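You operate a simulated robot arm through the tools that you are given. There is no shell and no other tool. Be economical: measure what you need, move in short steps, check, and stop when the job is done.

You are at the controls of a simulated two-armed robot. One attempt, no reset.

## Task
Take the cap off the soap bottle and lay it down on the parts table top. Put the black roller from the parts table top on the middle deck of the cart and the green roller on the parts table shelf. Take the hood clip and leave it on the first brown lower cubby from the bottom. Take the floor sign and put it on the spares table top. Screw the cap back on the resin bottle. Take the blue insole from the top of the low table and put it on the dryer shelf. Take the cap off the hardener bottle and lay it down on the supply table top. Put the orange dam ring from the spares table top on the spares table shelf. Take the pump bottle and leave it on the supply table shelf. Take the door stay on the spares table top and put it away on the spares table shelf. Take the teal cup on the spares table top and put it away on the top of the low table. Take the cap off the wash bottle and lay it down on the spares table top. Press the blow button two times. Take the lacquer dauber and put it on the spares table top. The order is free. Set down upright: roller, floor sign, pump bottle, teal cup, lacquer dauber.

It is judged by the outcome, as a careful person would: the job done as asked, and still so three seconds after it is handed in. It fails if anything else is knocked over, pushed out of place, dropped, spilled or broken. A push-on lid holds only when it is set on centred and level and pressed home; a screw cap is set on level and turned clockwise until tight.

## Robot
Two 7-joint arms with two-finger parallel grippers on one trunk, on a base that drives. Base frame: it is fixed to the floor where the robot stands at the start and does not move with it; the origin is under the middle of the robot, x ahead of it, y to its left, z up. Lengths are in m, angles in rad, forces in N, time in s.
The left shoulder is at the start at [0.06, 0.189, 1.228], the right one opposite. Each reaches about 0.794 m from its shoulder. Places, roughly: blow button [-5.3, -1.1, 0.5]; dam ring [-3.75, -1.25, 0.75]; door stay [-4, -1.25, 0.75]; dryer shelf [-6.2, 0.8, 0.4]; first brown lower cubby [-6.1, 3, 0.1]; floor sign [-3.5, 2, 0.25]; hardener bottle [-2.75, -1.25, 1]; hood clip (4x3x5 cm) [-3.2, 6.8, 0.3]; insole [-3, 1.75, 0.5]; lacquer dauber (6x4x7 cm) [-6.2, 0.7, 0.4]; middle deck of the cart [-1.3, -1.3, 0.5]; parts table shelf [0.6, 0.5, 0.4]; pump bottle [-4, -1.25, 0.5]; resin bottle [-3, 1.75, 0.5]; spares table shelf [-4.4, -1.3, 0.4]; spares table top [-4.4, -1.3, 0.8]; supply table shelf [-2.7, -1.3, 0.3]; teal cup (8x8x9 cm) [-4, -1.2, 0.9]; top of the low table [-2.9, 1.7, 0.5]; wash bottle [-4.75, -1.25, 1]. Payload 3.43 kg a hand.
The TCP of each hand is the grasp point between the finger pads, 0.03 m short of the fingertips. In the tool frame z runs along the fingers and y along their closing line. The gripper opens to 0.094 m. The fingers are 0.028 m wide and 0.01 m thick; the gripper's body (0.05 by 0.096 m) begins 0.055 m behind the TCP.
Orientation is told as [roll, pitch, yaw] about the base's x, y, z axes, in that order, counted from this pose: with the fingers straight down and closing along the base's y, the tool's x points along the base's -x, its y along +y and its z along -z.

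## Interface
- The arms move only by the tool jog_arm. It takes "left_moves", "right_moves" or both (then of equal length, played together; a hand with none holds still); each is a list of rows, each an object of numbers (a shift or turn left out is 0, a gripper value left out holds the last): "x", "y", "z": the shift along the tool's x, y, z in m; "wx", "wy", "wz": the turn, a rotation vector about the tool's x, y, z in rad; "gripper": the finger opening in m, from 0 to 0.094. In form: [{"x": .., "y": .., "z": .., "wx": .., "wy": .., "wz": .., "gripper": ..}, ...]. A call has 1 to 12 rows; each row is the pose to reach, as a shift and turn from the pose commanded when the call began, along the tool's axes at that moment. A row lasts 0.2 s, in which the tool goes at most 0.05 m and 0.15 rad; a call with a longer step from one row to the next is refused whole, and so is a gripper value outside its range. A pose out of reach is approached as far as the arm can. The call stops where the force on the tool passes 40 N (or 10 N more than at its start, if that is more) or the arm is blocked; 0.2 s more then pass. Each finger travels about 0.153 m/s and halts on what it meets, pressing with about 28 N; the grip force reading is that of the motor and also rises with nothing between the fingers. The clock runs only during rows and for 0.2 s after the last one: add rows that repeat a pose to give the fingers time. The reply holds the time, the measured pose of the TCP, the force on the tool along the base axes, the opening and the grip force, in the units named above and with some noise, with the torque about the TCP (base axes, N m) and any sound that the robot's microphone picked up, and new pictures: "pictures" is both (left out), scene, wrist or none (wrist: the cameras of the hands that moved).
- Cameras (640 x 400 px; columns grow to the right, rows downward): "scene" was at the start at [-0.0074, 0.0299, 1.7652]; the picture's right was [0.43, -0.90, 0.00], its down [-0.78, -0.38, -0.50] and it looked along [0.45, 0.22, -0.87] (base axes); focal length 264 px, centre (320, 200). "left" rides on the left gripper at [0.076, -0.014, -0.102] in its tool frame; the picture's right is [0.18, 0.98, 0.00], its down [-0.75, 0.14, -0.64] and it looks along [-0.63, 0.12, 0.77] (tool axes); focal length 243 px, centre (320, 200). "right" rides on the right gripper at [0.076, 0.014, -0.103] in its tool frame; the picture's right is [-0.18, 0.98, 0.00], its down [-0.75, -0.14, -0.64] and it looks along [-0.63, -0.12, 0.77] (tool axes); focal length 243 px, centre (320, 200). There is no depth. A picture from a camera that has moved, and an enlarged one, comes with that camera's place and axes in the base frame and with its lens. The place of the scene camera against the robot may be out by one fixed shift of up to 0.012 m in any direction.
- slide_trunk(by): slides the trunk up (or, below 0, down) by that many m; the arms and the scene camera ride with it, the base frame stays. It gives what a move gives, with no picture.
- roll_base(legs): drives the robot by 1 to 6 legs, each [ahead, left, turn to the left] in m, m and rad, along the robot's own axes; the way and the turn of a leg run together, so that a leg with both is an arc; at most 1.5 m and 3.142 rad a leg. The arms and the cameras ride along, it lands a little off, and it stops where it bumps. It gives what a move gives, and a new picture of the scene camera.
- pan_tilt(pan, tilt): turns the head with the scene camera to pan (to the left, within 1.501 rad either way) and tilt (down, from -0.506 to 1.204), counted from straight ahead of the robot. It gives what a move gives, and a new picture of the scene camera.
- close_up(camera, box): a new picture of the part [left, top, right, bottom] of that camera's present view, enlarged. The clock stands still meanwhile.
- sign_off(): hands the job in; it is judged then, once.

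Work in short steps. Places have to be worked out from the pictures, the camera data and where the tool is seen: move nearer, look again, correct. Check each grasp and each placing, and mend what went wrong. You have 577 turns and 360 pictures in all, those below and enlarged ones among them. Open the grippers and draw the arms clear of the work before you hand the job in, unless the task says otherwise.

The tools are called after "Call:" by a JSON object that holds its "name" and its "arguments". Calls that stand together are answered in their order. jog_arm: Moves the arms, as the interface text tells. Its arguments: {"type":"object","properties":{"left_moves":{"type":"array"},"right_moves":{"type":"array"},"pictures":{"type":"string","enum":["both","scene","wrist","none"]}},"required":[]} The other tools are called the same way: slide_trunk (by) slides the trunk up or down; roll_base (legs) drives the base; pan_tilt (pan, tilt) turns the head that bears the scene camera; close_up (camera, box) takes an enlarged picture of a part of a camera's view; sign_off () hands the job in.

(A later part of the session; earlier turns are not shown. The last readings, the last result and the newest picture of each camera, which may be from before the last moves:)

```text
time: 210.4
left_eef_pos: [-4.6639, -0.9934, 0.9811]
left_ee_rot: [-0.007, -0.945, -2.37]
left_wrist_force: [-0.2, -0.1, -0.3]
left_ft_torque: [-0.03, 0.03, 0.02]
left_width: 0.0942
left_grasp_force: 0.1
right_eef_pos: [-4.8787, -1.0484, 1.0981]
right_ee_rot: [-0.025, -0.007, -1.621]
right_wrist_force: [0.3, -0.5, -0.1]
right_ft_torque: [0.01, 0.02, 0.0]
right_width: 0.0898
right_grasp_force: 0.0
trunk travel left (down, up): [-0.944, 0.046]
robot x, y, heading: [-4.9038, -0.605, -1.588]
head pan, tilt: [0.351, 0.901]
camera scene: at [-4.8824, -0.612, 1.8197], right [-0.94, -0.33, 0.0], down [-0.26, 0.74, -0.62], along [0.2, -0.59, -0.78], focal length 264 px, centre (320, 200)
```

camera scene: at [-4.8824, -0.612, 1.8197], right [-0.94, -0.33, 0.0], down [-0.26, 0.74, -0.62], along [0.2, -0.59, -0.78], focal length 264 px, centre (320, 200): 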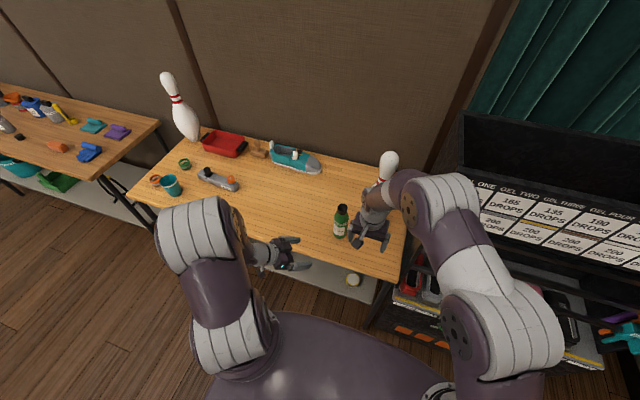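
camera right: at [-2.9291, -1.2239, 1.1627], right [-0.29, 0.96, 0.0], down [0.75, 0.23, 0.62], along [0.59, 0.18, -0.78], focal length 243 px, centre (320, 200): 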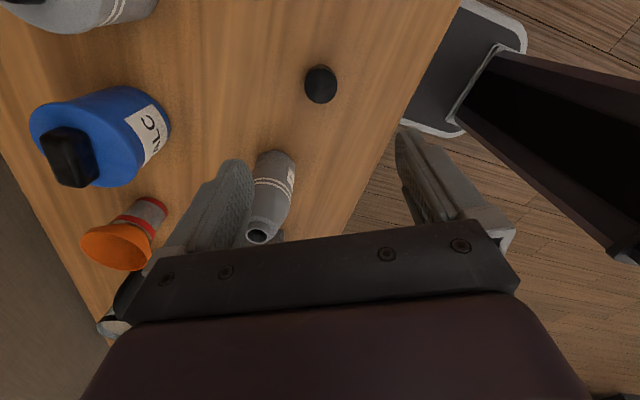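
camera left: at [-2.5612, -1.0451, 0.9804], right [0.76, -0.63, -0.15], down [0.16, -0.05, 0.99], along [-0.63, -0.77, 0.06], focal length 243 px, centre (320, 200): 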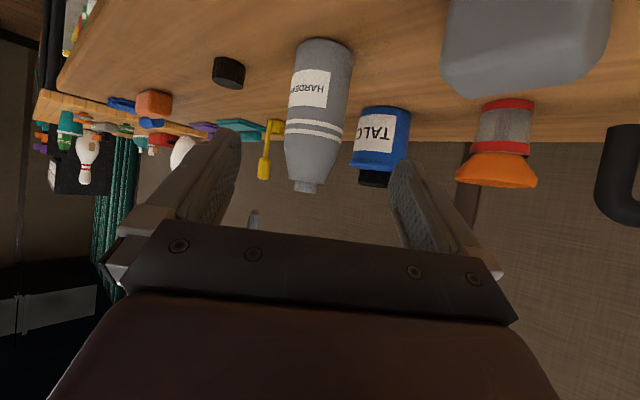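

Wash cap ≈(-4.771, -1.217). I drive 0.125 closer and put the right hand above the cap.

Call:
{"name": "roll_base", "arguments": {"legs": [[0.125, 0, 0]]}}

Call:
{"name": "jog_arm", "arguments": {"right_moves": [{"y": 0.035, "x": -0.01}, {"y": 0.07, "x": -0.02}, {"y": 0.108, "x": -0.038}, {"y": 0.108, "x": -0.038}], "pictures": "wrist"}}

```text
time: 211.6
left_eef_pos: [-4.6656, -1.1168, 0.9814]
left_ee_rot: [-0.004, -0.946, -2.372]
left_wrist_force: [-0.2, 0.2, 0.2]
left_ft_torque: [-0.01, -0.01, 0.03]
left_width: 0.0939
left_grasp_force: 0.1
right_eef_pos: [-4.8814, -1.1719, 1.0992]
right_ee_rot: [-0.023, -0.009, -1.619]
right_wrist_force: [-0.3, -0.3, 0.7]
right_ft_torque: [-0.03, -0.02, -0.02]
right_width: 0.09
right_grasp_force: 0.0
trunk travel left (down, up): [-0.944, 0.046]
robot x, y, heading: [-4.902, -0.7258, -1.584]
head pan, tilt: [0.351, 0.901]
camera scene: at [-4.8843, -0.7332, 1.8197], right [-0.94, -0.33, 0.0], down [-0.26, 0.74, -0.62], along [0.2, -0.59, -0.78], focal length 264 px, centre (320, 200)
```

scene: 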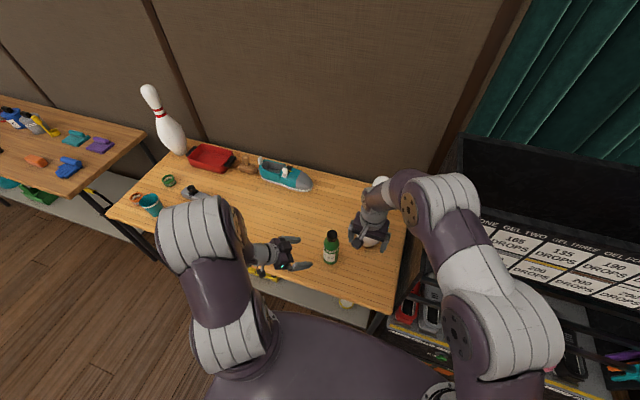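

```text
time: 212.6
left_eef_pos: [-4.6677, -1.1163, 0.9823]
left_ee_rot: [-0.004, -0.947, -2.372]
left_wrist_force: [-0.4, 0.5, -0.3]
left_ft_torque: [0.01, 0.0, 0.0]
left_width: 0.0939
left_grasp_force: 0.1
right_eef_pos: [-4.7751, -1.215, 1.0965]
right_ee_rot: [-0.023, -0.009, -1.619]
right_wrist_force: [0.4, -0.5, 1.4]
right_ft_torque: [-0.03, 0.0, -0.02]
right_width: 0.09
right_grasp_force: 0.1
trunk travel left (down, up): [-0.944, 0.046]
robot x, y, heading: [-4.9066, -0.7247, -1.586]
head pan, tilt: [0.351, 0.901]
camera right: at [-4.7539, -1.1389, 1.1968], right [0.97, -0.23, -0.02], down [-0.16, -0.74, 0.65], along [-0.17, -0.63, -0.76], focal length 243 px, centre (320, 200)
```

right: 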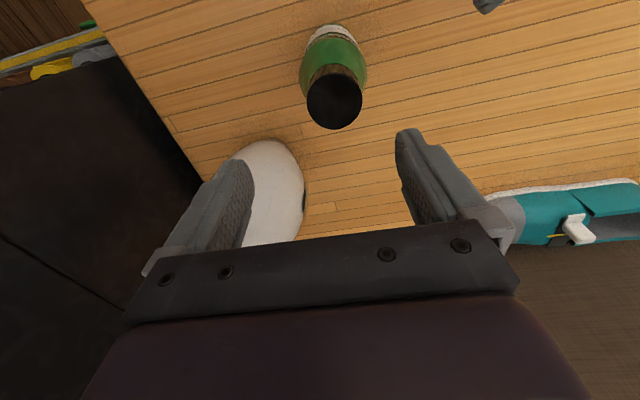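

Wash bottle is at about (-4.765, -1.193), cap top ≈1.035 like the soap. A left-camera check before gripping.

Call:
{"name": "close_up", "arguments": {"camera": "left", "box": [0, 0, 640, 400]}}

```text
1.00 times, centred on (320, 200) of left
camera zoom: at [-4.585, -1.0169, 0.9803], right [0.76, -0.63, -0.15], down [0.16, -0.05, 0.99], along [-0.63, -0.77, 0.06], focal length 243 px, centre (320, 200)
```

zoom: 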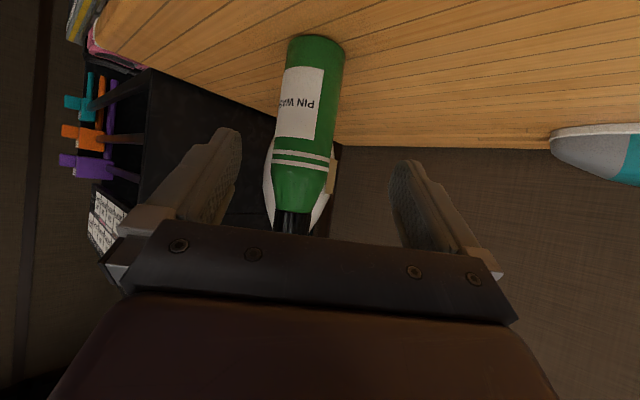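

Call:
{"name": "jog_arm", "arguments": {"left_moves": [{"z": 0.036, "x": -0.003, "y": -0.003}, {"z": 0.073, "x": -0.006, "y": -0.006}, {"z": 0.11, "x": -0.008, "y": -0.008}, {"z": 0.146, "x": -0.0106, "y": -0.008}, {"z": 0.146, "x": -0.0106, "y": -0.008}, {"z": 0.146, "x": -0.0106, "y": -0.008, "gripper": 0.07}, {"z": 0.146, "x": -0.0106, "y": -0.008, "gripper": 0.04}, {"z": 0.146, "x": -0.0106, "y": -0.008, "gripper": 0.03}], "pictures": "wrist"}}

Call:
{"name": "close_up", "arguments": {"camera": "right", "box": [240, 30, 400, 190]}}

```text
time: 214.4
left_eef_pos: [-4.7603, -1.1984, 0.9057]
left_ee_rot: [-0.004, -0.947, -2.37]
left_wrist_force: [-0.9, -1.0, -0.5]
left_ft_torque: [-0.04, 0.07, 0.03]
left_width: 0.0592
left_grasp_force: 27.8
right_eef_pos: [-4.7743, -1.2156, 1.0969]
right_ee_rot: [-0.027, -0.007, -1.62]
right_wrist_force: [-0.4, 0.4, -1.0]
right_ft_torque: [0.01, -0.04, 0.03]
right_width: 0.0898
right_grasp_force: 0.0
trunk travel left (down, up): [-0.944, 0.046]
robot x, y, heading: [-4.9015, -0.7258, -1.594]
head pan, tilt: [0.351, 0.901]
camera left: at [-4.6797, -1.0984, 0.9038], right [0.76, -0.63, -0.15], down [0.16, -0.05, 0.99], along [-0.63, -0.77, 0.06], focal length 243 px, centre (320, 200)
```

left: 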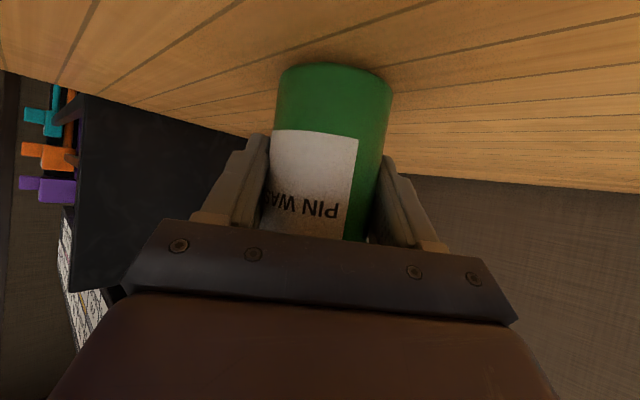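

```text
2.50 times, centred on (320, 110) of right
camera zoom: at [-4.754, -1.1397, 1.1963], right [0.97, -0.23, -0.02], down [-0.16, -0.74, 0.65], along [-0.17, -0.63, -0.76], focal length 606 px, centre (320, 425)
```

zoom: 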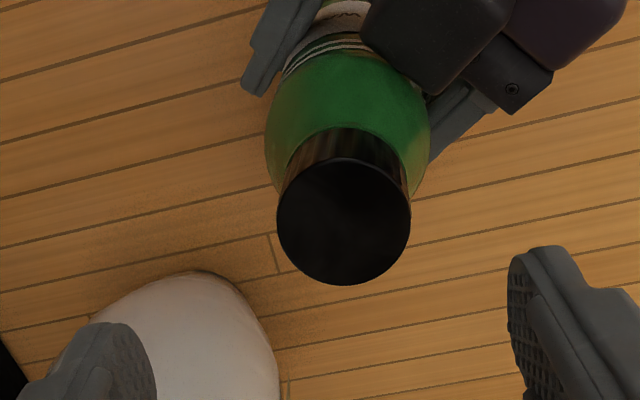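

Held. I rotate the right hand clockwise 2.0, centre it at (-4.763, -1.200), lower to z=1.045 and grip.

Call:
{"name": "jog_arm", "arguments": {"right_moves": [{"wz": 0.15, "x": 0.016, "y": 0.0105}, {"wz": 0.3, "x": 0.016, "y": 0.0105}, {"wz": 0.45, "x": 0.016, "y": 0.0105}, {"wz": 0.6, "x": 0.016, "y": 0.0105}, {"wz": 0.75, "x": 0.016, "y": 0.0105}, {"wz": 0.9, "x": 0.016, "y": 0.0105}, {"wz": 1.05, "x": 0.016, "y": 0.0105}, {"wz": 1.2, "x": 0.016, "y": 0.0105}, {"wz": 1.35, "x": 0.016, "y": 0.0105}, {"wz": 1.5, "x": 0.016, "y": 0.0105}, {"wz": 1.65, "x": 0.016, "y": 0.0105}, {"wz": 1.8, "x": 0.016, "y": 0.0105}], "pictures": "none"}}

Call:
{"name": "jog_arm", "arguments": {"right_moves": [{"wz": 0.15}, {"wz": 0.2}, {"wz": 0.2, "z": 0.03}, {"wz": 0.2, "z": 0.052}, {"wz": 0.2, "z": 0.052}, {"wz": 0.2, "z": 0.052, "gripper": 0.05}, {"wz": 0.2, "z": 0.052, "gripper": 0.02}, {"wz": 0.2, "z": 0.052, "gripper": 0.015}], "pictures": "none"}}

```text
time: 217.0
left_eef_pos: [-4.7607, -1.1988, 0.9058]
left_ee_rot: [-0.006, -0.947, -2.371]
left_wrist_force: [0.3, -0.8, 1.2]
left_ft_torque: [-0.06, 0.05, 0.03]
left_width: 0.0589
left_grasp_force: 28.2
right_eef_pos: [-4.7644, -1.2015, 1.0934]
right_ee_rot: [0.013, -0.021, 2.86]
right_wrist_force: [-0.5, -0.2, 0.9]
right_ft_torque: [-0.03, 0.0, -0.02]
right_width: 0.0898
right_grasp_force: 0.0
trunk travel left (down, up): [-0.944, 0.046]
robot x, y, heading: [-4.9016, -0.7227, -1.59]
head pan, tilt: [0.351, 0.901]
```

```text
time: 218.8
left_eef_pos: [-4.7612, -1.1975, 0.9042]
left_ee_rot: [-0.006, -0.946, -2.371]
left_wrist_force: [4.1, 10.7, 0.4]
left_ft_torque: [-1.39, 0.58, -0.02]
left_width: 0.0589
left_grasp_force: 28.0
right_eef_pos: [-4.7656, -1.2014, 1.0444]
right_ee_rot: [0.018, -0.019, 2.661]
right_wrist_force: [-3.5, -10.7, -0.7]
right_ft_torque: [0.01, 0.0, 0.02]
right_width: 0.0333
right_grasp_force: 28.1
trunk travel left (down, up): [-0.944, 0.046]
robot x, y, heading: [-4.903, -0.7216, -1.593]
head pan, tilt: [0.351, 0.901]
```

Gripped at 0.033. I unscrew with two strokes.

Call:
{"name": "jog_arm", "arguments": {"right_moves": [{"wz": -0.15}, {"wz": -0.3}, {"wz": -0.45}, {"wz": -0.6}, {"wz": -0.75}, {"wz": -0.9}, {"wz": -1.05}, {"wz": -1.2}, {"wz": -1.35}, {"wz": -1.5}, {"wz": -1.65}, {"wz": -1.8}], "pictures": "none"}}

Call:
{"name": "jog_arm", "arguments": {"right_moves": [{"wz": -0.15}, {"wz": -0.3}, {"wz": -0.45}, {"wz": -0.6}, {"wz": -0.75}, {"wz": -0.9}, {"wz": -1.05}, {"wz": -1.2}, {"wz": -1.35}, {"wz": -1.5}, {"wz": -1.65}, {"wz": -1.8}], "pictures": "none"}}

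Call:
{"name": "jog_arm", "arguments": {"right_moves": [{"wz": -0.15}, {"wz": -0.3}, {"wz": -0.45}, {"wz": -0.45, "z": -0.01}, {"wz": -0.45, "z": -0.02}, {"wz": -0.45, "z": -0.05}], "pictures": "wrist"}}

```text
time: 221.4
left_eef_pos: [-4.7627, -1.1973, 0.904]
left_ee_rot: [-0.007, -0.945, -2.369]
left_wrist_force: [-1.2, 17.9, -8.8]
left_ft_torque: [-1.38, 0.06, -0.05]
left_width: 0.0589
left_grasp_force: 28.1
right_eef_pos: [-4.7645, -1.2022, 1.0448]
right_ee_rot: [-0.021, -0.015, -1.818]
right_wrist_force: [0.2, -17.6, 8.7]
right_ft_torque: [-0.96, -0.27, -0.03]
right_width: 0.0336
right_grasp_force: 28.3
trunk travel left (down, up): [-0.944, 0.046]
robot x, y, heading: [-4.8987, -0.7289, -1.589]
head pan, tilt: [0.351, 0.901]
```

```text
time: 224.0
left_eef_pos: [-4.7613, -1.1998, 0.9055]
left_ee_rot: [0.0, -0.948, -2.372]
left_wrist_force: [0.0, 1.9, -3.3]
left_ft_torque: [-0.14, 0.12, 0.02]
left_width: 0.0587
left_grasp_force: 27.6
right_eef_pos: [-4.7652, -1.2003, 1.0419]
right_ee_rot: [-0.002, 0.027, -0.016]
right_wrist_force: [-0.9, -2.2, 3.3]
right_ft_torque: [-0.05, -0.05, -0.03]
right_width: 0.0336
right_grasp_force: 27.8
trunk travel left (down, up): [-0.944, 0.046]
robot x, y, heading: [-4.9021, -0.7253, -1.58]
head pan, tilt: [0.351, 0.901]
```

```text
time: 225.4
left_eef_pos: [-4.7621, -1.1977, 0.9055]
left_ee_rot: [-0.003, -0.944, -2.372]
left_wrist_force: [0.5, -0.7, 0.9]
left_ft_torque: [-0.03, 0.02, 0.02]
left_width: 0.0586
left_grasp_force: 28.6
right_eef_pos: [-4.7656, -1.2, 1.0935]
right_ee_rot: [0.007, 0.026, 0.431]
right_wrist_force: [0.0, -0.3, 0.1]
right_ft_torque: [0.0, -0.01, 0.0]
right_width: 0.0338
right_grasp_force: 28.0
trunk travel left (down, up): [-0.944, 0.046]
robot x, y, heading: [-4.9023, -0.7255, -1.587]
head pan, tilt: [0.351, 0.901]
camera right: at [-4.8364, -1.2182, 1.1968], right [-0.24, 0.97, 0.0], down [0.76, 0.19, 0.62], along [0.6, 0.15, -0.78], focal length 243 px, centre (320, 200)
```

right: 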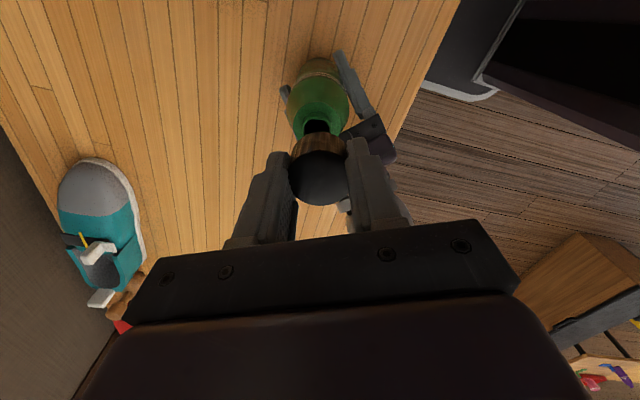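

The wash cap is off. I carry it to (-4.865, -1.16) and set it down.

Call:
{"name": "jog_arm", "arguments": {"right_moves": [{"z": -0.02}, {"x": 0.03, "y": 0.03, "z": -0.02}, {"x": 0.055, "y": 0.06, "z": -0.02}, {"x": 0.074, "y": 0.078, "z": -0.01}, {"x": 0.074, "y": 0.078, "z": 0.035}, {"x": 0.074, "y": 0.078, "z": 0.08}, {"x": 0.074, "y": 0.078, "z": 0.125}, {"x": 0.074, "y": 0.078, "z": 0.165}, {"x": 0.074, "y": 0.078, "z": 0.19}, {"x": 0.074, "y": 0.078, "z": 0.2}], "pictures": "none"}}

Call:
{"name": "jog_arm", "arguments": {"right_moves": [{"z": 0.004}, {"z": 0.008}, {"z": 0.012}, {"z": 0.016}, {"z": 0.02}, {"z": 0.024}, {"z": 0.028}], "pictures": "wrist"}}

```text
time: 227.6
left_eef_pos: [-4.7617, -1.1974, 0.9059]
left_ee_rot: [-0.002, -0.945, -2.373]
left_wrist_force: [0.7, 0.2, 1.9]
left_ft_torque: [-0.06, 0.05, -0.02]
left_width: 0.0586
left_grasp_force: 27.8
right_eef_pos: [-4.8685, -1.1611, 0.8951]
right_ee_rot: [0.005, 0.027, 0.431]
right_wrist_force: [0.3, 0.3, 0.2]
right_ft_torque: [0.0, -0.01, 0.0]
right_width: 0.0336
right_grasp_force: 28.0
trunk travel left (down, up): [-0.944, 0.046]
robot x, y, heading: [-4.9041, -0.726, -1.591]
head pan, tilt: [0.351, 0.901]
```

```text
time: 228.9
left_eef_pos: [-4.7637, -1.1946, 0.9062]
left_ee_rot: [-0.002, -0.946, -2.371]
left_wrist_force: [0.3, 0.0, 0.0]
left_ft_torque: [0.0, 0.02, -0.02]
left_width: 0.0586
left_grasp_force: 28.0
right_eef_pos: [-4.8685, -1.1633, 0.8799]
right_ee_rot: [0.0, 0.028, 0.43]
right_wrist_force: [-8.7, 13.3, 35.3]
right_ft_torque: [0.75, 0.14, 0.17]
right_width: 0.0338
right_grasp_force: 27.3
trunk travel left (down, up): [-0.944, 0.046]
robot x, y, heading: [-4.9034, -0.7243, -1.587]
head pan, tilt: [0.351, 0.901]
stopped in row 6 (right hand): the force on the tool passed its limit (the readings are from after the stop); the commanded pose is now the measured one
camera right: at [-4.9409, -1.1798, 0.9839], right [-0.24, 0.97, -0.01], down [0.76, 0.19, 0.62], along [0.6, 0.15, -0.78], focal length 243 px, centre (320, 200)
```

right: 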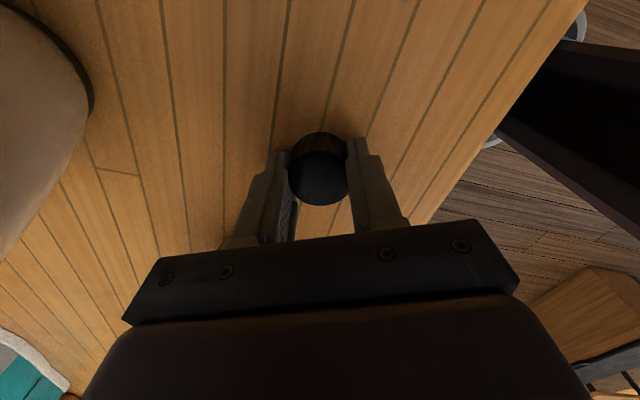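

Call:
{"name": "jog_arm", "arguments": {"right_moves": [{"gripper": 0.05}, {"gripper": 0.07}, {"z": -0.04, "gripper": 0.07}, {"z": -0.08, "gripper": 0.07}, {"z": -0.12, "gripper": 0.09}, {"z": -0.16}, {"z": -0.2}], "left_moves": [{"gripper": 0.075}, {"gripper": 0.094}, {"gripper": 0.094}, {"z": -0.04}, {"z": -0.08}, {"z": -0.12}, {"z": -0.16}], "pictures": "both"}}

```text
time: 230.5
left_eef_pos: [-4.6683, -1.106, 0.9988]
left_ee_rot: [-0.005, -0.947, -2.373]
left_wrist_force: [-0.3, -0.4, -0.2]
left_ft_torque: [-0.01, 0.03, 0.01]
left_width: 0.094
left_grasp_force: 0.1
right_eef_pos: [-4.8644, -1.161, 1.0768]
right_ee_rot: [-0.001, 0.026, 0.43]
right_wrist_force: [0.6, 0.6, 0.3]
right_ft_torque: [-0.04, 0.0, 0.02]
right_width: 0.0901
right_grasp_force: 0.1
trunk travel left (down, up): [-0.944, 0.046]
robot x, y, heading: [-4.9033, -0.7286, -1.594]
head pan, tilt: [0.351, 0.901]
camera scene: at [-4.8839, -0.732, 1.8196], right [-0.94, -0.33, 0.0], down [-0.26, 0.74, -0.62], along [0.2, -0.59, -0.78], focal length 264 px, centre (320, 200)
camera right: at [-4.9356, -1.1783, 1.1815], right [-0.24, 0.97, -0.01], down [0.76, 0.19, 0.62], along [0.6, 0.15, -0.78], focal length 243 px, centre (320, 200)
camera left: at [-4.5858, -1.0057, 0.9971], right [0.76, -0.63, -0.15], down [0.16, -0.05, 0.99], along [-0.63, -0.77, 0.06], focal length 243 px, centre (320, 200)
```

scene: 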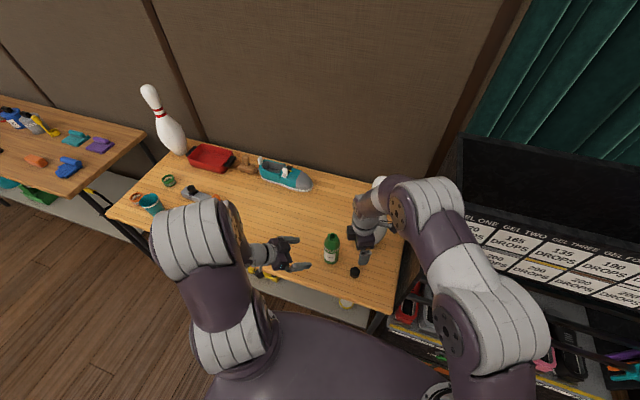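
right: 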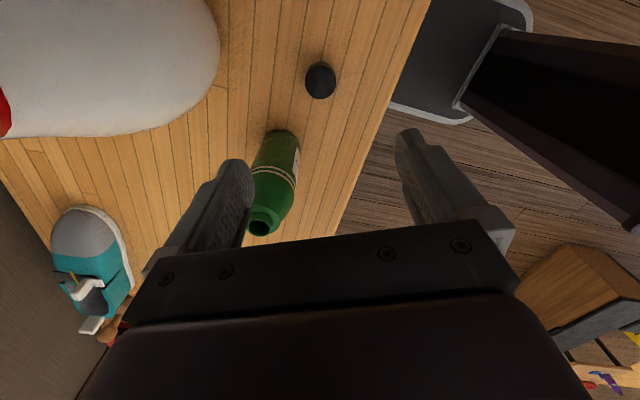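
left: 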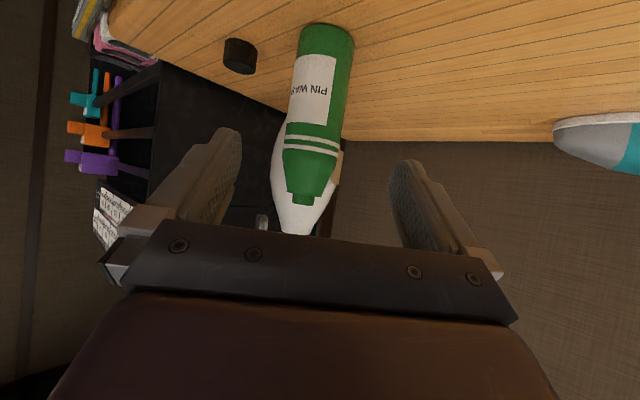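

The wash cap is done. Next is the blow button near (-5.3, -1.1, 0.5): I back off and look at that cabinet.

Call:
{"name": "roll_base", "arguments": {"legs": [[-0.4, 0, 0], [0, -0.35, 0]]}}

Call:
{"name": "pan_tilt", "arguments": {"pan": 0, "tilt": 0.8}}

```text
time: 234.9
left_eef_pos: [-5.0091, -0.701, 0.9982]
left_ee_rot: [-0.008, -0.947, -2.372]
left_wrist_force: [-0.2, -0.5, 0.4]
left_ft_torque: [0.02, 0.01, 0.03]
left_width: 0.0939
left_grasp_force: 0.0
right_eef_pos: [-5.205, -0.7557, 1.0779]
right_ee_rot: [-0.003, 0.025, 0.426]
right_wrist_force: [-0.8, 0.3, 0.6]
right_ft_torque: [-0.01, 0.01, 0.0]
right_width: 0.0899
right_grasp_force: 0.1
trunk travel left (down, up): [-0.944, 0.046]
robot x, y, heading: [-5.2439, -0.3179, -1.59]
head pan, tilt: [0.351, 0.901]
camera scene: at [-5.2233, -0.3277, 1.8197], right [-0.95, -0.32, 0.0], down [-0.25, 0.74, -0.62], along [0.2, -0.59, -0.78], focal length 264 px, centre (320, 200)
```

scene: 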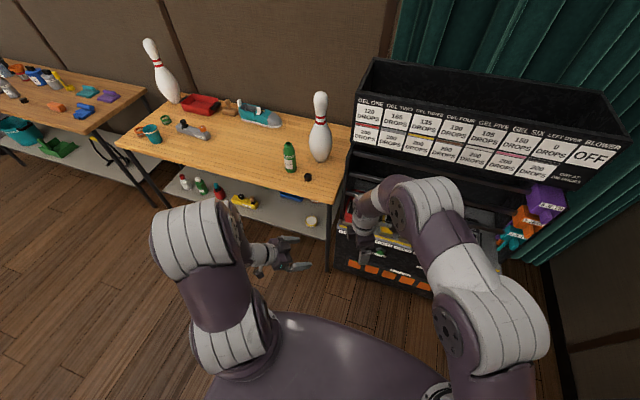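

```text
time: 235.7
left_eef_pos: [-5.01, -0.7028, 0.9973]
left_ee_rot: [-0.006, -0.943, -2.374]
left_wrist_force: [0.0, -0.2, -0.4]
left_ft_torque: [-0.02, -0.04, -0.01]
left_width: 0.0937
left_grasp_force: 0.1
right_eef_pos: [-5.2071, -0.7559, 1.0773]
right_ee_rot: [0.001, 0.026, 0.426]
right_wrist_force: [0.0, -0.3, -0.8]
right_ft_torque: [0.02, -0.01, 0.01]
right_width: 0.09
right_grasp_force: 0.1
trunk travel left (down, up): [-0.944, 0.046]
robot x, y, heading: [-5.2435, -0.3158, -1.589]
head pan, tilt: [0.0, 0.799]
camera scene: at [-5.2522, -0.3368, 1.8276], right [-1.0, 0.02, 0.0], down [0.01, 0.72, -0.7], along [-0.01, -0.7, -0.72], focal length 264 px, centre (320, 200)
```

scene: 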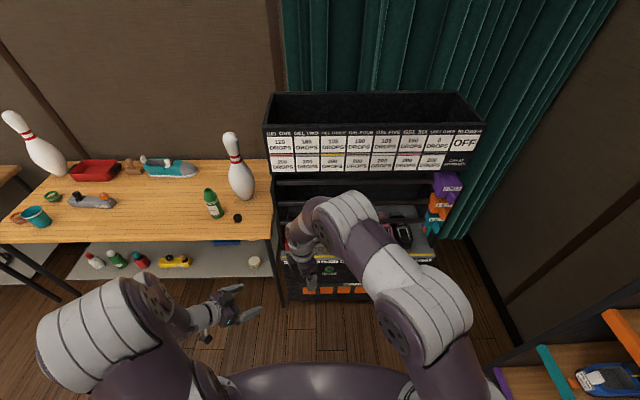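

Call:
{"name": "roll_base", "arguments": {"legs": [[-0.15, 0.45, 0]]}}

Call:
{"name": "pan_tilt", "arguments": {"pan": -0.4, "tilt": 0.65}}

```text
time: 238.5
left_eef_pos: [-4.5557, -0.561, 0.9988]
left_ee_rot: [-0.006, -0.945, -2.373]
left_wrist_force: [-0.8, 0.0, -0.1]
left_ft_torque: [-0.01, -0.01, -0.02]
left_width: 0.094
left_grasp_force: 0.1
right_eef_pos: [-4.7516, -0.6174, 1.0772]
right_ee_rot: [0.0, 0.022, 0.428]
right_wrist_force: [-0.8, 0.0, 0.2]
right_ft_torque: [-0.02, -0.04, -0.02]
right_width: 0.0898
right_grasp_force: 0.1
trunk travel left (down, up): [-0.944, 0.046]
robot x, y, heading: [-4.7895, -0.1724, -1.591]
head pan, tilt: [0.0, 0.799]
camera scene: at [-4.7982, -0.1984, 1.8276], right [-1.0, 0.02, 0.0], down [0.01, 0.72, -0.7], along [-0.01, -0.7, -0.72], focal length 264 px, centre (320, 200)
```

scene: 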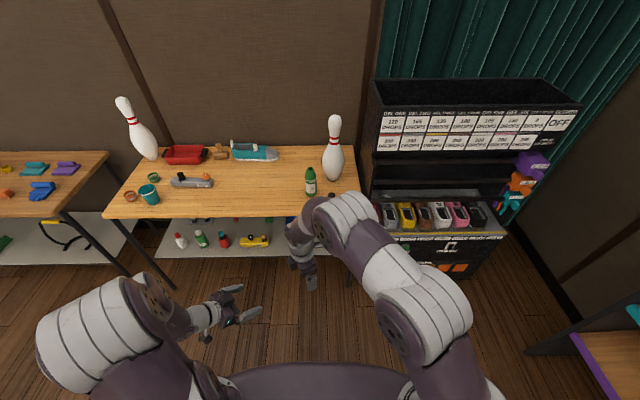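

```text
time: 239.4
left_eef_pos: [-4.5553, -0.5618, 0.9966]
left_ee_rot: [-0.007, -0.945, -2.371]
left_wrist_force: [0.3, -0.8, 1.0]
left_ft_torque: [-0.05, -0.01, -0.01]
left_width: 0.094
left_grasp_force: 0.1
right_eef_pos: [-4.7493, -0.6169, 1.0777]
right_ee_rot: [0.001, 0.026, 0.428]
right_wrist_force: [-0.2, -0.8, 0.9]
right_ft_torque: [-0.01, -0.01, -0.01]
right_width: 0.0901
right_grasp_force: 0.1
trunk travel left (down, up): [-0.944, 0.046]
robot x, y, heading: [-4.7897, -0.1806, -1.59]
head pan, tilt: [-0.4, 0.649]
camera scene: at [-4.83, -0.1966, 1.8402], right [-0.91, 0.41, 0.0], down [0.25, 0.55, -0.8], along [-0.32, -0.73, -0.6], focal length 264 px, centre (320, 200)
```

scene: 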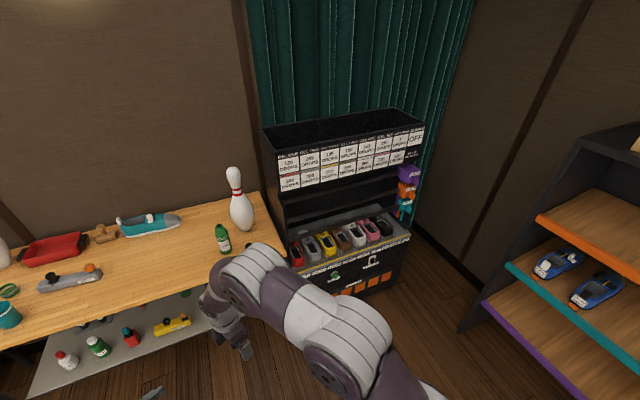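

Call:
{"name": "close_up", "arguments": {"camera": "scene", "box": [260, 170, 440, 310]}}

```text
2.86 times, centred on (350, 240) of scene
camera zoom: at [-4.83, -0.1966, 1.8402], right [-0.91, 0.41, 0.0], down [0.25, 0.55, -0.8], along [-0.32, -0.73, -0.6], focal length 756 px, centre (234, 86)
```

zoom: 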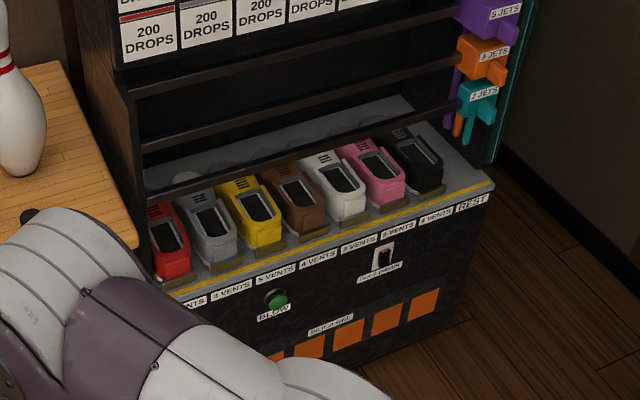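

The green BLOW button is on the front panel at (-5.32, -1.09, 0.50). I straighten the right wrist, close the gripper and lower the trunk.

Call:
{"name": "jog_arm", "arguments": {"right_moves": [{"wz": 0.15, "gripper": 0.05}, {"wz": 0.3, "gripper": 0.0}, {"wz": 0.45}, {"wz": 0.6}, {"wz": 0.75}, {"wz": 0.9}, {"wz": 1.05}, {"wz": 1.2}, {"wz": 1.35}, {"wz": 1.5}, {"wz": 1.65}, {"wz": 1.8}], "pictures": "none"}}

Call:
{"name": "slide_trunk", "arguments": {"by": -0.4}}

Call:
{"name": "slide_trunk", "arguments": {"by": -0.2}}

Call:
{"name": "jog_arm", "arguments": {"right_moves": [{"wz": 0.1, "z": 0.0}, {"wz": 0.2}], "pictures": "none"}}

Call:
{"name": "jog_arm", "arguments": {"right_moves": [{"wy": -0.15, "z": -0.01}, {"wy": -0.3, "z": -0.02}, {"wy": -0.45, "z": -0.02}, {"wy": -0.6, "z": -0.02}, {"wy": -0.75, "z": -0.02}, {"wy": -0.9, "z": -0.02}, {"wy": -1.05, "z": -0.02}, {"wy": -1.2, "z": -0.02}, {"wy": -1.35, "z": -0.02}, {"wy": -1.45, "z": -0.02}], "pictures": "none"}}

```text
time: 242.0
left_eef_pos: [-4.5564, -0.5623, 0.9985]
left_ee_rot: [-0.005, -0.943, -2.372]
left_wrist_force: [-0.3, -0.3, -0.4]
left_ft_torque: [0.01, -0.05, 0.0]
left_width: 0.0938
left_grasp_force: 0.2
right_eef_pos: [-4.7502, -0.6164, 1.0779]
right_ee_rot: [-0.025, -0.006, -1.376]
right_wrist_force: [0.5, 0.8, -0.1]
right_ft_torque: [-0.01, -0.01, 0.0]
right_width: 0.0001
right_grasp_force: 28.0
trunk travel left (down, up): [-0.944, 0.046]
robot x, y, heading: [-4.7865, -0.18, -1.589]
head pan, tilt: [-0.4, 0.649]
```

```text
time: 245.8
left_eef_pos: [-4.5546, -0.5619, 0.5978]
left_ee_rot: [-0.006, -0.944, -2.373]
left_wrist_force: [-0.6, -0.8, 0.2]
left_ft_torque: [0.02, -0.01, -0.02]
left_width: 0.0941
left_grasp_force: 0.0
right_eef_pos: [-4.7499, -0.6156, 0.6764]
right_ee_rot: [-0.026, -0.005, -1.371]
right_wrist_force: [-0.8, 0.2, 1.0]
right_ft_torque: [0.01, 0.02, 0.01]
right_width: 0.0002
right_grasp_force: 27.7
trunk travel left (down, up): [-0.544, 0.446]
robot x, y, heading: [-4.7876, -0.1797, -1.593]
head pan, tilt: [-0.4, 0.649]
```

```text
time: 248.0
left_eef_pos: [-4.5557, -0.5626, 0.3993]
left_ee_rot: [-0.006, -0.944, -2.373]
left_wrist_force: [0.2, 0.4, 1.5]
left_ft_torque: [-0.01, 0.0, -0.02]
left_width: 0.0939
left_grasp_force: 0.1
right_eef_pos: [-4.7498, -0.6167, 0.4768]
right_ee_rot: [-0.025, -0.007, -1.372]
right_wrist_force: [-0.6, -0.3, -0.1]
right_ft_torque: [-0.02, 0.02, 0.03]
right_width: 0.0
right_grasp_force: 28.4
trunk travel left (down, up): [-0.344, 0.646]
robot x, y, heading: [-4.7918, -0.1756, -1.59]
head pan, tilt: [-0.4, 0.649]
```

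```text
time: 248.6
left_eef_pos: [-4.5559, -0.562, 0.3986]
left_ee_rot: [-0.005, -0.944, -2.372]
left_wrist_force: [-0.7, 1.2, -0.1]
left_ft_torque: [0.02, 0.01, 0.0]
left_width: 0.0937
left_grasp_force: 0.2
right_eef_pos: [-4.751, -0.6169, 0.4767]
right_ee_rot: [-0.024, -0.011, -1.574]
right_wrist_force: [-1.4, -0.2, -0.3]
right_ft_torque: [0.0, -0.02, 0.02]
right_width: 0.0
right_grasp_force: 27.8
trunk travel left (down, up): [-0.344, 0.646]
robot x, y, heading: [-4.7888, -0.1765, -1.595]
head pan, tilt: [-0.4, 0.649]
```

```text
time: 250.8
left_eef_pos: [-4.5553, -0.5611, 0.398]
left_ee_rot: [-0.005, -0.945, -2.372]
left_wrist_force: [-0.9, -0.2, -0.6]
left_ft_torque: [0.0, 0.01, 0.03]
left_width: 0.0943
left_grasp_force: 0.0
right_eef_pos: [-4.7484, -0.6169, 0.4972]
right_ee_rot: [-0.056, -1.151, -1.521]
right_wrist_force: [1.1, 0.5, -0.4]
right_ft_torque: [0.0, 0.0, 0.01]
right_width: 0.0001
right_grasp_force: 28.1
right hand out of reach, approached as far as the arm can: row 8, 9, 10
trunk travel left (down, up): [-0.344, 0.646]
robot x, y, heading: [-4.7889, -0.1775, -1.59]
head pan, tilt: [-0.4, 0.649]
```

Call:
{"name": "roll_base", "arguments": {"legs": [[0, -0.46, 0], [0.25, 0, 0]]}}

Call:
{"name": "jog_arm", "arguments": {"right_moves": [{"y": -0.02, "wy": -0.1}, {"y": -0.05, "wy": -0.2}, {"y": -0.07, "wy": -0.3}, {"y": -0.07, "wy": -0.3}], "pictures": "wrist"}}

```text
time: 255.0
left_eef_pos: [-5.0169, -0.8047, 0.397]
left_ee_rot: [-0.008, -0.943, -2.373]
left_wrist_force: [-1.1, 0.4, -0.1]
left_ft_torque: [-0.01, 0.04, 0.01]
left_width: 0.0939
left_grasp_force: 0.0
right_eef_pos: [-5.2122, -0.8604, 0.4971]
right_ee_rot: [-0.057, -1.153, -1.522]
right_wrist_force: [-0.7, 0.0, -0.7]
right_ft_torque: [-0.02, -0.04, -0.01]
right_width: 0.0
right_grasp_force: 28.3
trunk travel left (down, up): [-0.344, 0.646]
robot x, y, heading: [-5.25, -0.4238, -1.595]
head pan, tilt: [-0.4, 0.649]
camera scene: at [-5.2924, -0.4395, 1.2402], right [-0.91, 0.41, 0.0], down [0.25, 0.55, -0.8], along [-0.33, -0.73, -0.6], focal length 264 px, centre (320, 200)
```

scene: 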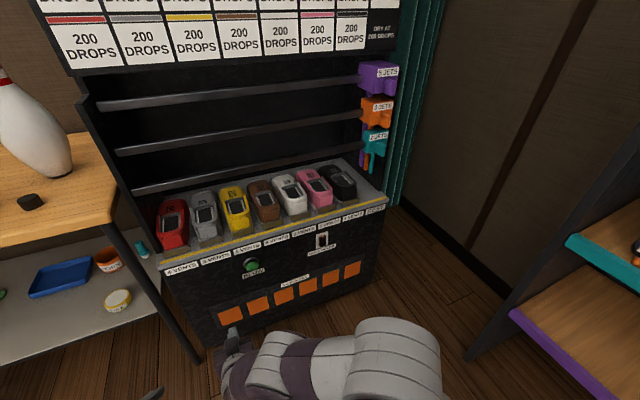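

```text
time: 256.0
left_eef_pos: [-5.017, -0.8038, 0.399]
left_ee_rot: [-0.005, -0.944, -2.375]
left_wrist_force: [0.1, -0.2, 0.4]
left_ft_torque: [-0.03, 0.03, 0.0]
left_width: 0.0942
left_grasp_force: 0.1
right_eef_pos: [-5.2424, -0.993, 0.5188]
right_ee_rot: [-0.198, -1.448, -1.375]
right_wrist_force: [-0.2, 0.4, 0.5]
right_ft_torque: [-0.04, 0.0, 0.0]
right_width: 0.0
right_grasp_force: 27.9
right hand out of reach, approached as far as the arm can: row 1, 2, 3, 4
trunk travel left (down, up): [-0.344, 0.646]
robot x, y, heading: [-5.251, -0.4243, -1.59]
head pan, tilt: [-0.4, 0.649]
camera right: at [-5.2288, -0.8821, 0.4539], right [0.99, -0.02, 0.16], down [-0.12, 0.55, 0.83], along [-0.11, -0.84, 0.54], focal length 243 px, centre (320, 200)
```

right: 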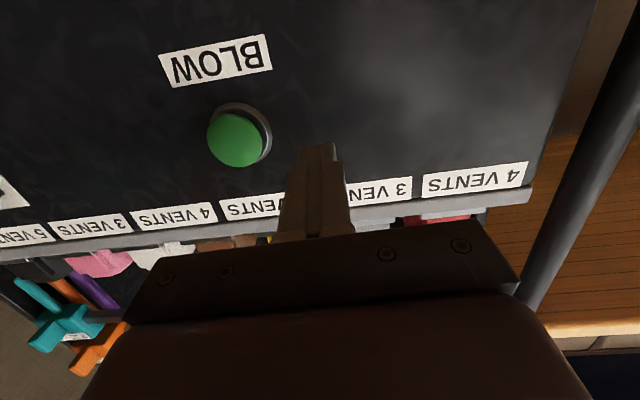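

The hand is horizontal now, and the button is at about (-5.312, -1.07, 0.506). I align the fingertips laterally before pressing.

Call:
{"name": "jog_arm", "arguments": {"right_moves": [{"y": -0.035, "x": 0.004}, {"y": -0.07, "x": 0.008}, {"y": -0.07, "x": 0.008}], "pictures": "wrist"}}

```text
time: 256.8
left_eef_pos: [-5.0178, -0.8062, 0.3997]
left_ee_rot: [-0.006, -0.945, -2.374]
left_wrist_force: [1.0, 0.0, 0.0]
left_ft_torque: [-0.01, 0.0, 0.01]
left_width: 0.0942
left_grasp_force: 0.0
right_eef_pos: [-5.3081, -1.0108, 0.5114]
right_ee_rot: [-0.19, -1.449, -1.386]
right_wrist_force: [0.1, 0.2, 0.2]
right_ft_torque: [-0.01, -0.01, -0.01]
right_width: 0.0002
right_grasp_force: 27.9
right hand out of reach, approached as far as the arm can: row 1, 2, 3
trunk travel left (down, up): [-0.344, 0.646]
robot x, y, heading: [-5.2495, -0.4208, -1.59]
head pan, tilt: [-0.4, 0.649]
camera right: at [-5.294, -0.9006, 0.4466], right [0.99, -0.02, 0.16], down [-0.12, 0.55, 0.83], along [-0.11, -0.84, 0.54], focal length 243 px, centre (320, 200)
```

right: 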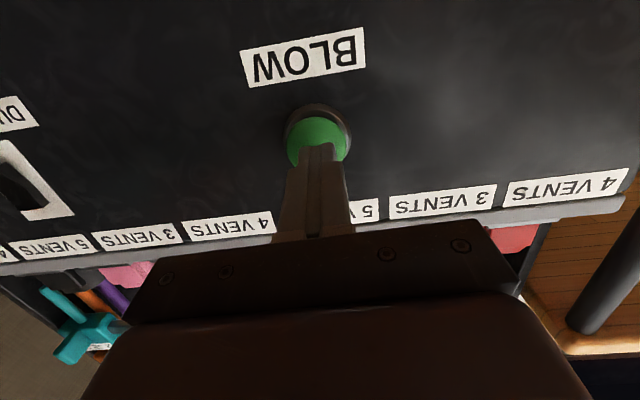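

The tip is aligned with the button, roughly 2–3 cm away. I press forward in small steps.

Call:
{"name": "jog_arm", "arguments": {"right_moves": [{"z": 0.008}, {"z": 0.014}, {"z": 0.02}, {"z": 0.025}, {"z": 0.03}], "pictures": "wrist"}}

```text
time: 258.0
left_eef_pos: [-5.0175, -0.8033, 0.3986]
left_ee_rot: [-0.005, -0.945, -2.378]
left_wrist_force: [0.7, 0.4, 0.5]
left_ft_torque: [0.01, -0.03, 0.0]
left_width: 0.0942
left_grasp_force: 0.1
right_eef_pos: [-5.3067, -1.04, 0.5087]
right_ee_rot: [-0.197, -1.451, -1.377]
right_wrist_force: [0.1, 18.9, 6.4]
right_ft_torque: [-0.39, -0.02, 0.01]
right_width: 0.0
right_grasp_force: 28.4
trunk travel left (down, up): [-0.344, 0.646]
robot x, y, heading: [-5.2519, -0.4172, -1.59]
head pan, tilt: [-0.4, 0.649]
heard: click
camera right: at [-5.2938, -0.9284, 0.4436], right [0.99, -0.02, 0.16], down [-0.12, 0.55, 0.83], along [-0.11, -0.83, 0.54], focal length 243 px, centre (320, 200)
```

right: 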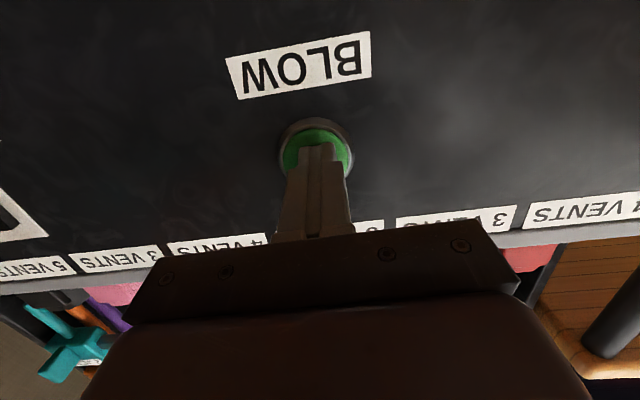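

One click. I retract fully, then press a second time.

Call:
{"name": "jog_arm", "arguments": {"right_moves": [{"z": -0.015}, {"z": -0.03}, {"z": -0.03}, {"z": -0.03}], "pictures": "none"}}

Call:
{"name": "jog_arm", "arguments": {"right_moves": [{"z": 0.01}, {"z": 0.018}, {"z": 0.024}, {"z": 0.03}], "pictures": "none"}}

Call:
{"name": "jog_arm", "arguments": {"right_moves": [{"z": -0.015}, {"z": -0.03}, {"z": -0.06}, {"z": -0.09}], "pictures": "wrist"}}

```text
time: 259.0
left_eef_pos: [-5.018, -0.8045, 0.3973]
left_ee_rot: [-0.005, -0.945, -2.375]
left_wrist_force: [0.5, 0.1, 0.4]
left_ft_torque: [0.02, 0.01, -0.02]
left_width: 0.0939
left_grasp_force: 0.0
right_eef_pos: [-5.3062, -1.0108, 0.5126]
right_ee_rot: [-0.188, -1.45, -1.384]
right_wrist_force: [0.0, -0.4, 0.5]
right_ft_torque: [0.01, 0.0, 0.0]
right_width: 0.0
right_grasp_force: 28.1
trunk travel left (down, up): [-0.344, 0.646]
robot x, y, heading: [-5.2513, -0.4217, -1.589]
head pan, tilt: [-0.4, 0.649]
```

```text
time: 260.0
left_eef_pos: [-5.0172, -0.8043, 0.3987]
left_ee_rot: [-0.004, -0.946, -2.375]
left_wrist_force: [-0.3, 0.0, 1.0]
left_ft_torque: [0.01, -0.02, -0.02]
left_width: 0.0939
left_grasp_force: 0.1
right_eef_pos: [-5.3063, -1.0393, 0.5084]
right_ee_rot: [-0.202, -1.453, -1.373]
right_wrist_force: [3.1, 18.8, 5.5]
right_ft_torque: [-0.34, -0.01, 0.12]
right_width: 0.0
right_grasp_force: 27.6
trunk travel left (down, up): [-0.344, 0.646]
robot x, y, heading: [-5.2527, -0.4199, -1.594]
head pan, tilt: [-0.4, 0.649]
heard: click
```

```text
time: 261.0
left_eef_pos: [-5.0173, -0.8043, 0.3975]
left_ee_rot: [-0.007, -0.945, -2.373]
left_wrist_force: [-0.1, -0.4, 0.1]
left_ft_torque: [-0.02, -0.05, 0.01]
left_width: 0.0939
left_grasp_force: 0.0
right_eef_pos: [-5.2962, -1.0092, 0.5168]
right_ee_rot: [-0.189, -1.449, -1.386]
right_wrist_force: [-0.5, 0.2, 0.9]
right_ft_torque: [-0.01, 0.0, 0.04]
right_width: 0.0
right_grasp_force: 28.8
right hand out of reach, approached as far as the arm can: row 3, 4
trunk travel left (down, up): [-0.344, 0.646]
robot x, y, heading: [-5.2508, -0.4161, -1.592]
head pan, tilt: [-0.4, 0.649]
camera right: at [-5.2823, -0.8983, 0.452], right [0.99, -0.03, 0.16], down [-0.12, 0.55, 0.83], along [-0.11, -0.84, 0.54], focal length 243 px, centre (320, 200)
```

right: 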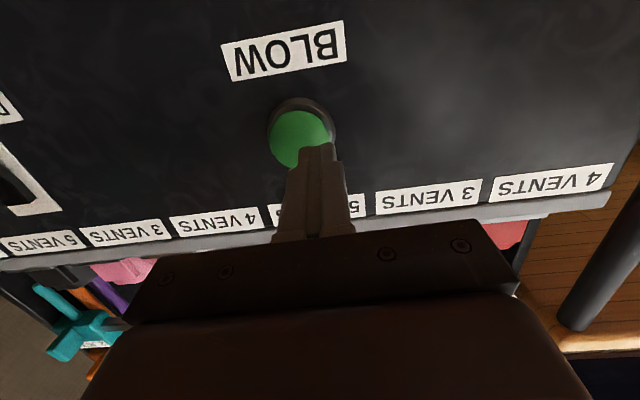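

Two clicks were registered. I back away and go look at the spares shelf for the pump bottle.

Call:
{"name": "roll_base", "arguments": {"legs": [[-0.3, 0, 0], [0, 1.2, 0]]}}

Call:
{"name": "pan_tilt", "arguments": {"pan": 0, "tilt": 0.5}}

```text
time: 268.8
left_eef_pos: [-3.8053, -0.5368, 0.3991]
left_ee_rot: [-0.005, -0.943, -2.384]
left_wrist_force: [-0.2, 0.0, 0.9]
left_ft_torque: [-0.02, -0.01, 0.03]
left_width: 0.0938
left_grasp_force: 0.2
right_eef_pos: [-4.0833, -0.7393, 0.5161]
right_ee_rot: [-0.191, -1.448, -1.393]
right_wrist_force: [-0.1, 0.5, 0.3]
right_ft_torque: [0.03, 0.0, 0.03]
right_width: 0.0
right_grasp_force: 28.1
trunk travel left (down, up): [-0.344, 0.646]
robot x, y, heading: [-4.034, -0.1507, -1.595]
head pan, tilt: [-0.4, 0.649]
camera scene: at [-4.077, -0.1689, 1.2402], right [-0.91, 0.42, 0.0], down [0.25, 0.55, -0.8], along [-0.33, -0.72, -0.6], focal length 264 px, centre (320, 200)
```

scene: 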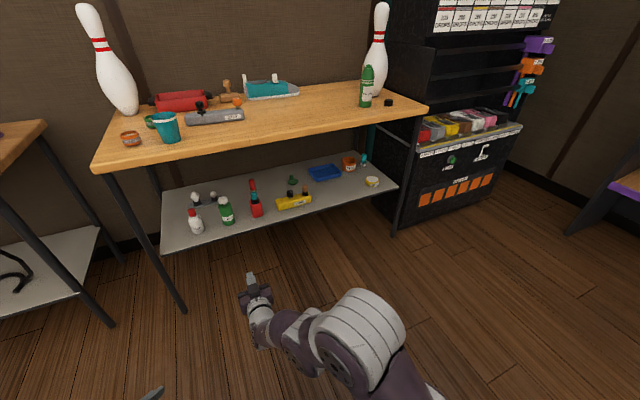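

```text
time: 269.6
left_eef_pos: [-3.8065, -0.5366, 0.3983]
left_ee_rot: [-0.006, -0.945, -2.381]
left_wrist_force: [0.1, -1.0, 0.2]
left_ft_torque: [0.0, 0.02, 0.0]
left_width: 0.0939
left_grasp_force: 0.1
right_eef_pos: [-4.0846, -0.7395, 0.5168]
right_ee_rot: [-0.187, -1.449, -1.393]
right_wrist_force: [-0.6, -0.2, -0.4]
right_ft_torque: [0.0, 0.0, -0.02]
right_width: 0.0
right_grasp_force: 28.4
trunk travel left (down, up): [-0.344, 0.646]
robot x, y, heading: [-4.0361, -0.1492, -1.598]
head pan, tilt: [0.0, 0.499]
camera scene: at [-4.0437, -0.1809, 1.2535], right [-1.0, 0.03, 0.0], down [0.01, 0.48, -0.88], along [-0.03, -0.88, -0.48], focal length 264 px, centre (320, 200)
```

scene: 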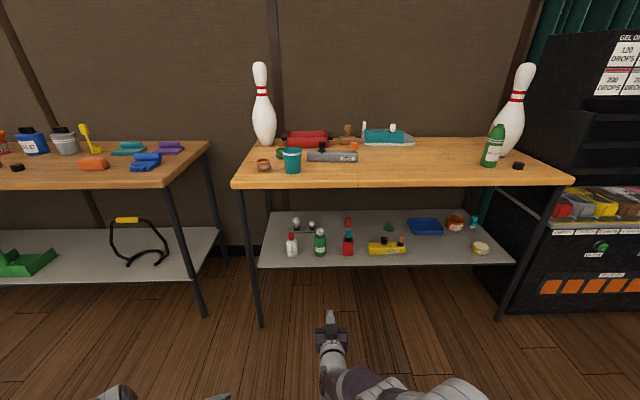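

Call:
{"name": "close_up", "arguments": {"camera": "scene", "box": [250, 190, 420, 290]}}

Call:
{"name": "close_up", "arguments": {"camera": "scene", "box": [230, 120, 390, 220]}}

```text
3.76 times, centred on (335, 240) of scene
camera zoom: at [-4.0437, -0.1809, 1.2535], right [-1.0, 0.03, 0.0], down [0.01, 0.48, -0.88], along [-0.03, -0.88, -0.48], focal length 996 px, centre (264, 49)
```

zoom: 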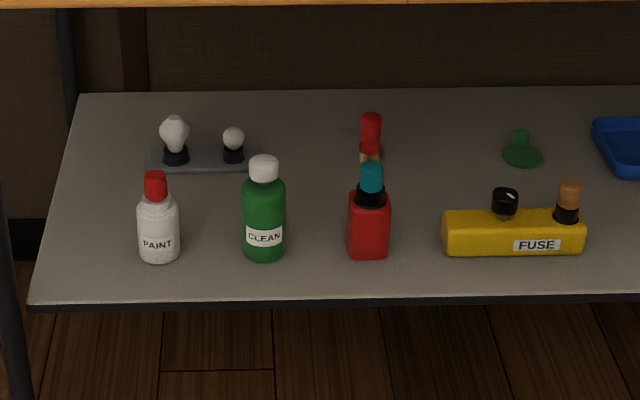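

```text
4.00 times, centred on (310, 170) of scene
camera zoom: at [-4.0437, -0.1809, 1.2535], right [-1.0, 0.03, 0.0], down [0.01, 0.48, -0.88], along [-0.03, -0.88, -0.48], focal length 1058 px, centre (360, 320)
```

zoom: 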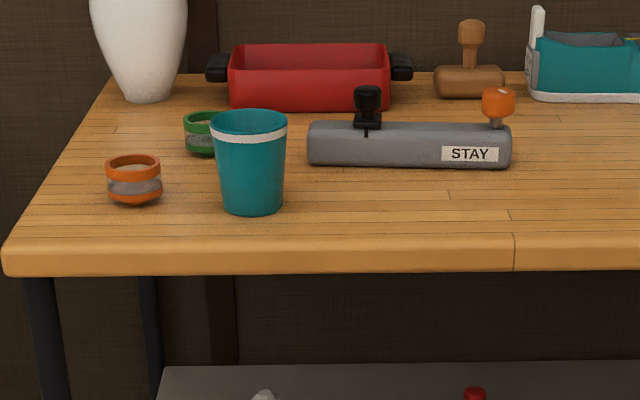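

I check the bottles close up from the right wrist camera.

Call:
{"name": "close_up", "arguments": {"camera": "right", "box": [160, 0, 480, 140]}}

```text
2.00 times, centred on (320, 70) of right
camera zoom: at [-4.0703, -0.6279, 0.4519], right [0.99, -0.03, 0.16], down [-0.12, 0.55, 0.83], along [-0.11, -0.84, 0.54], focal length 485 px, centre (320, 460)
```

zoom: 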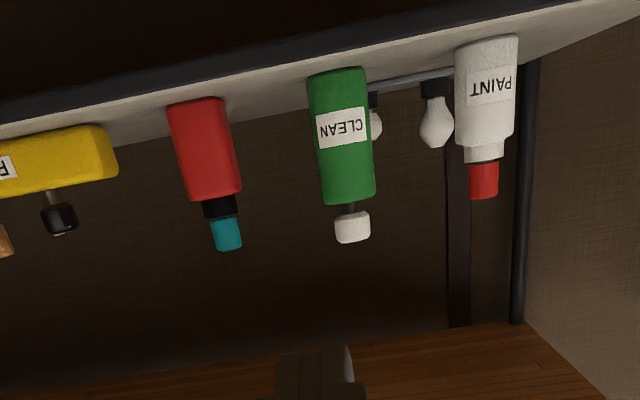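

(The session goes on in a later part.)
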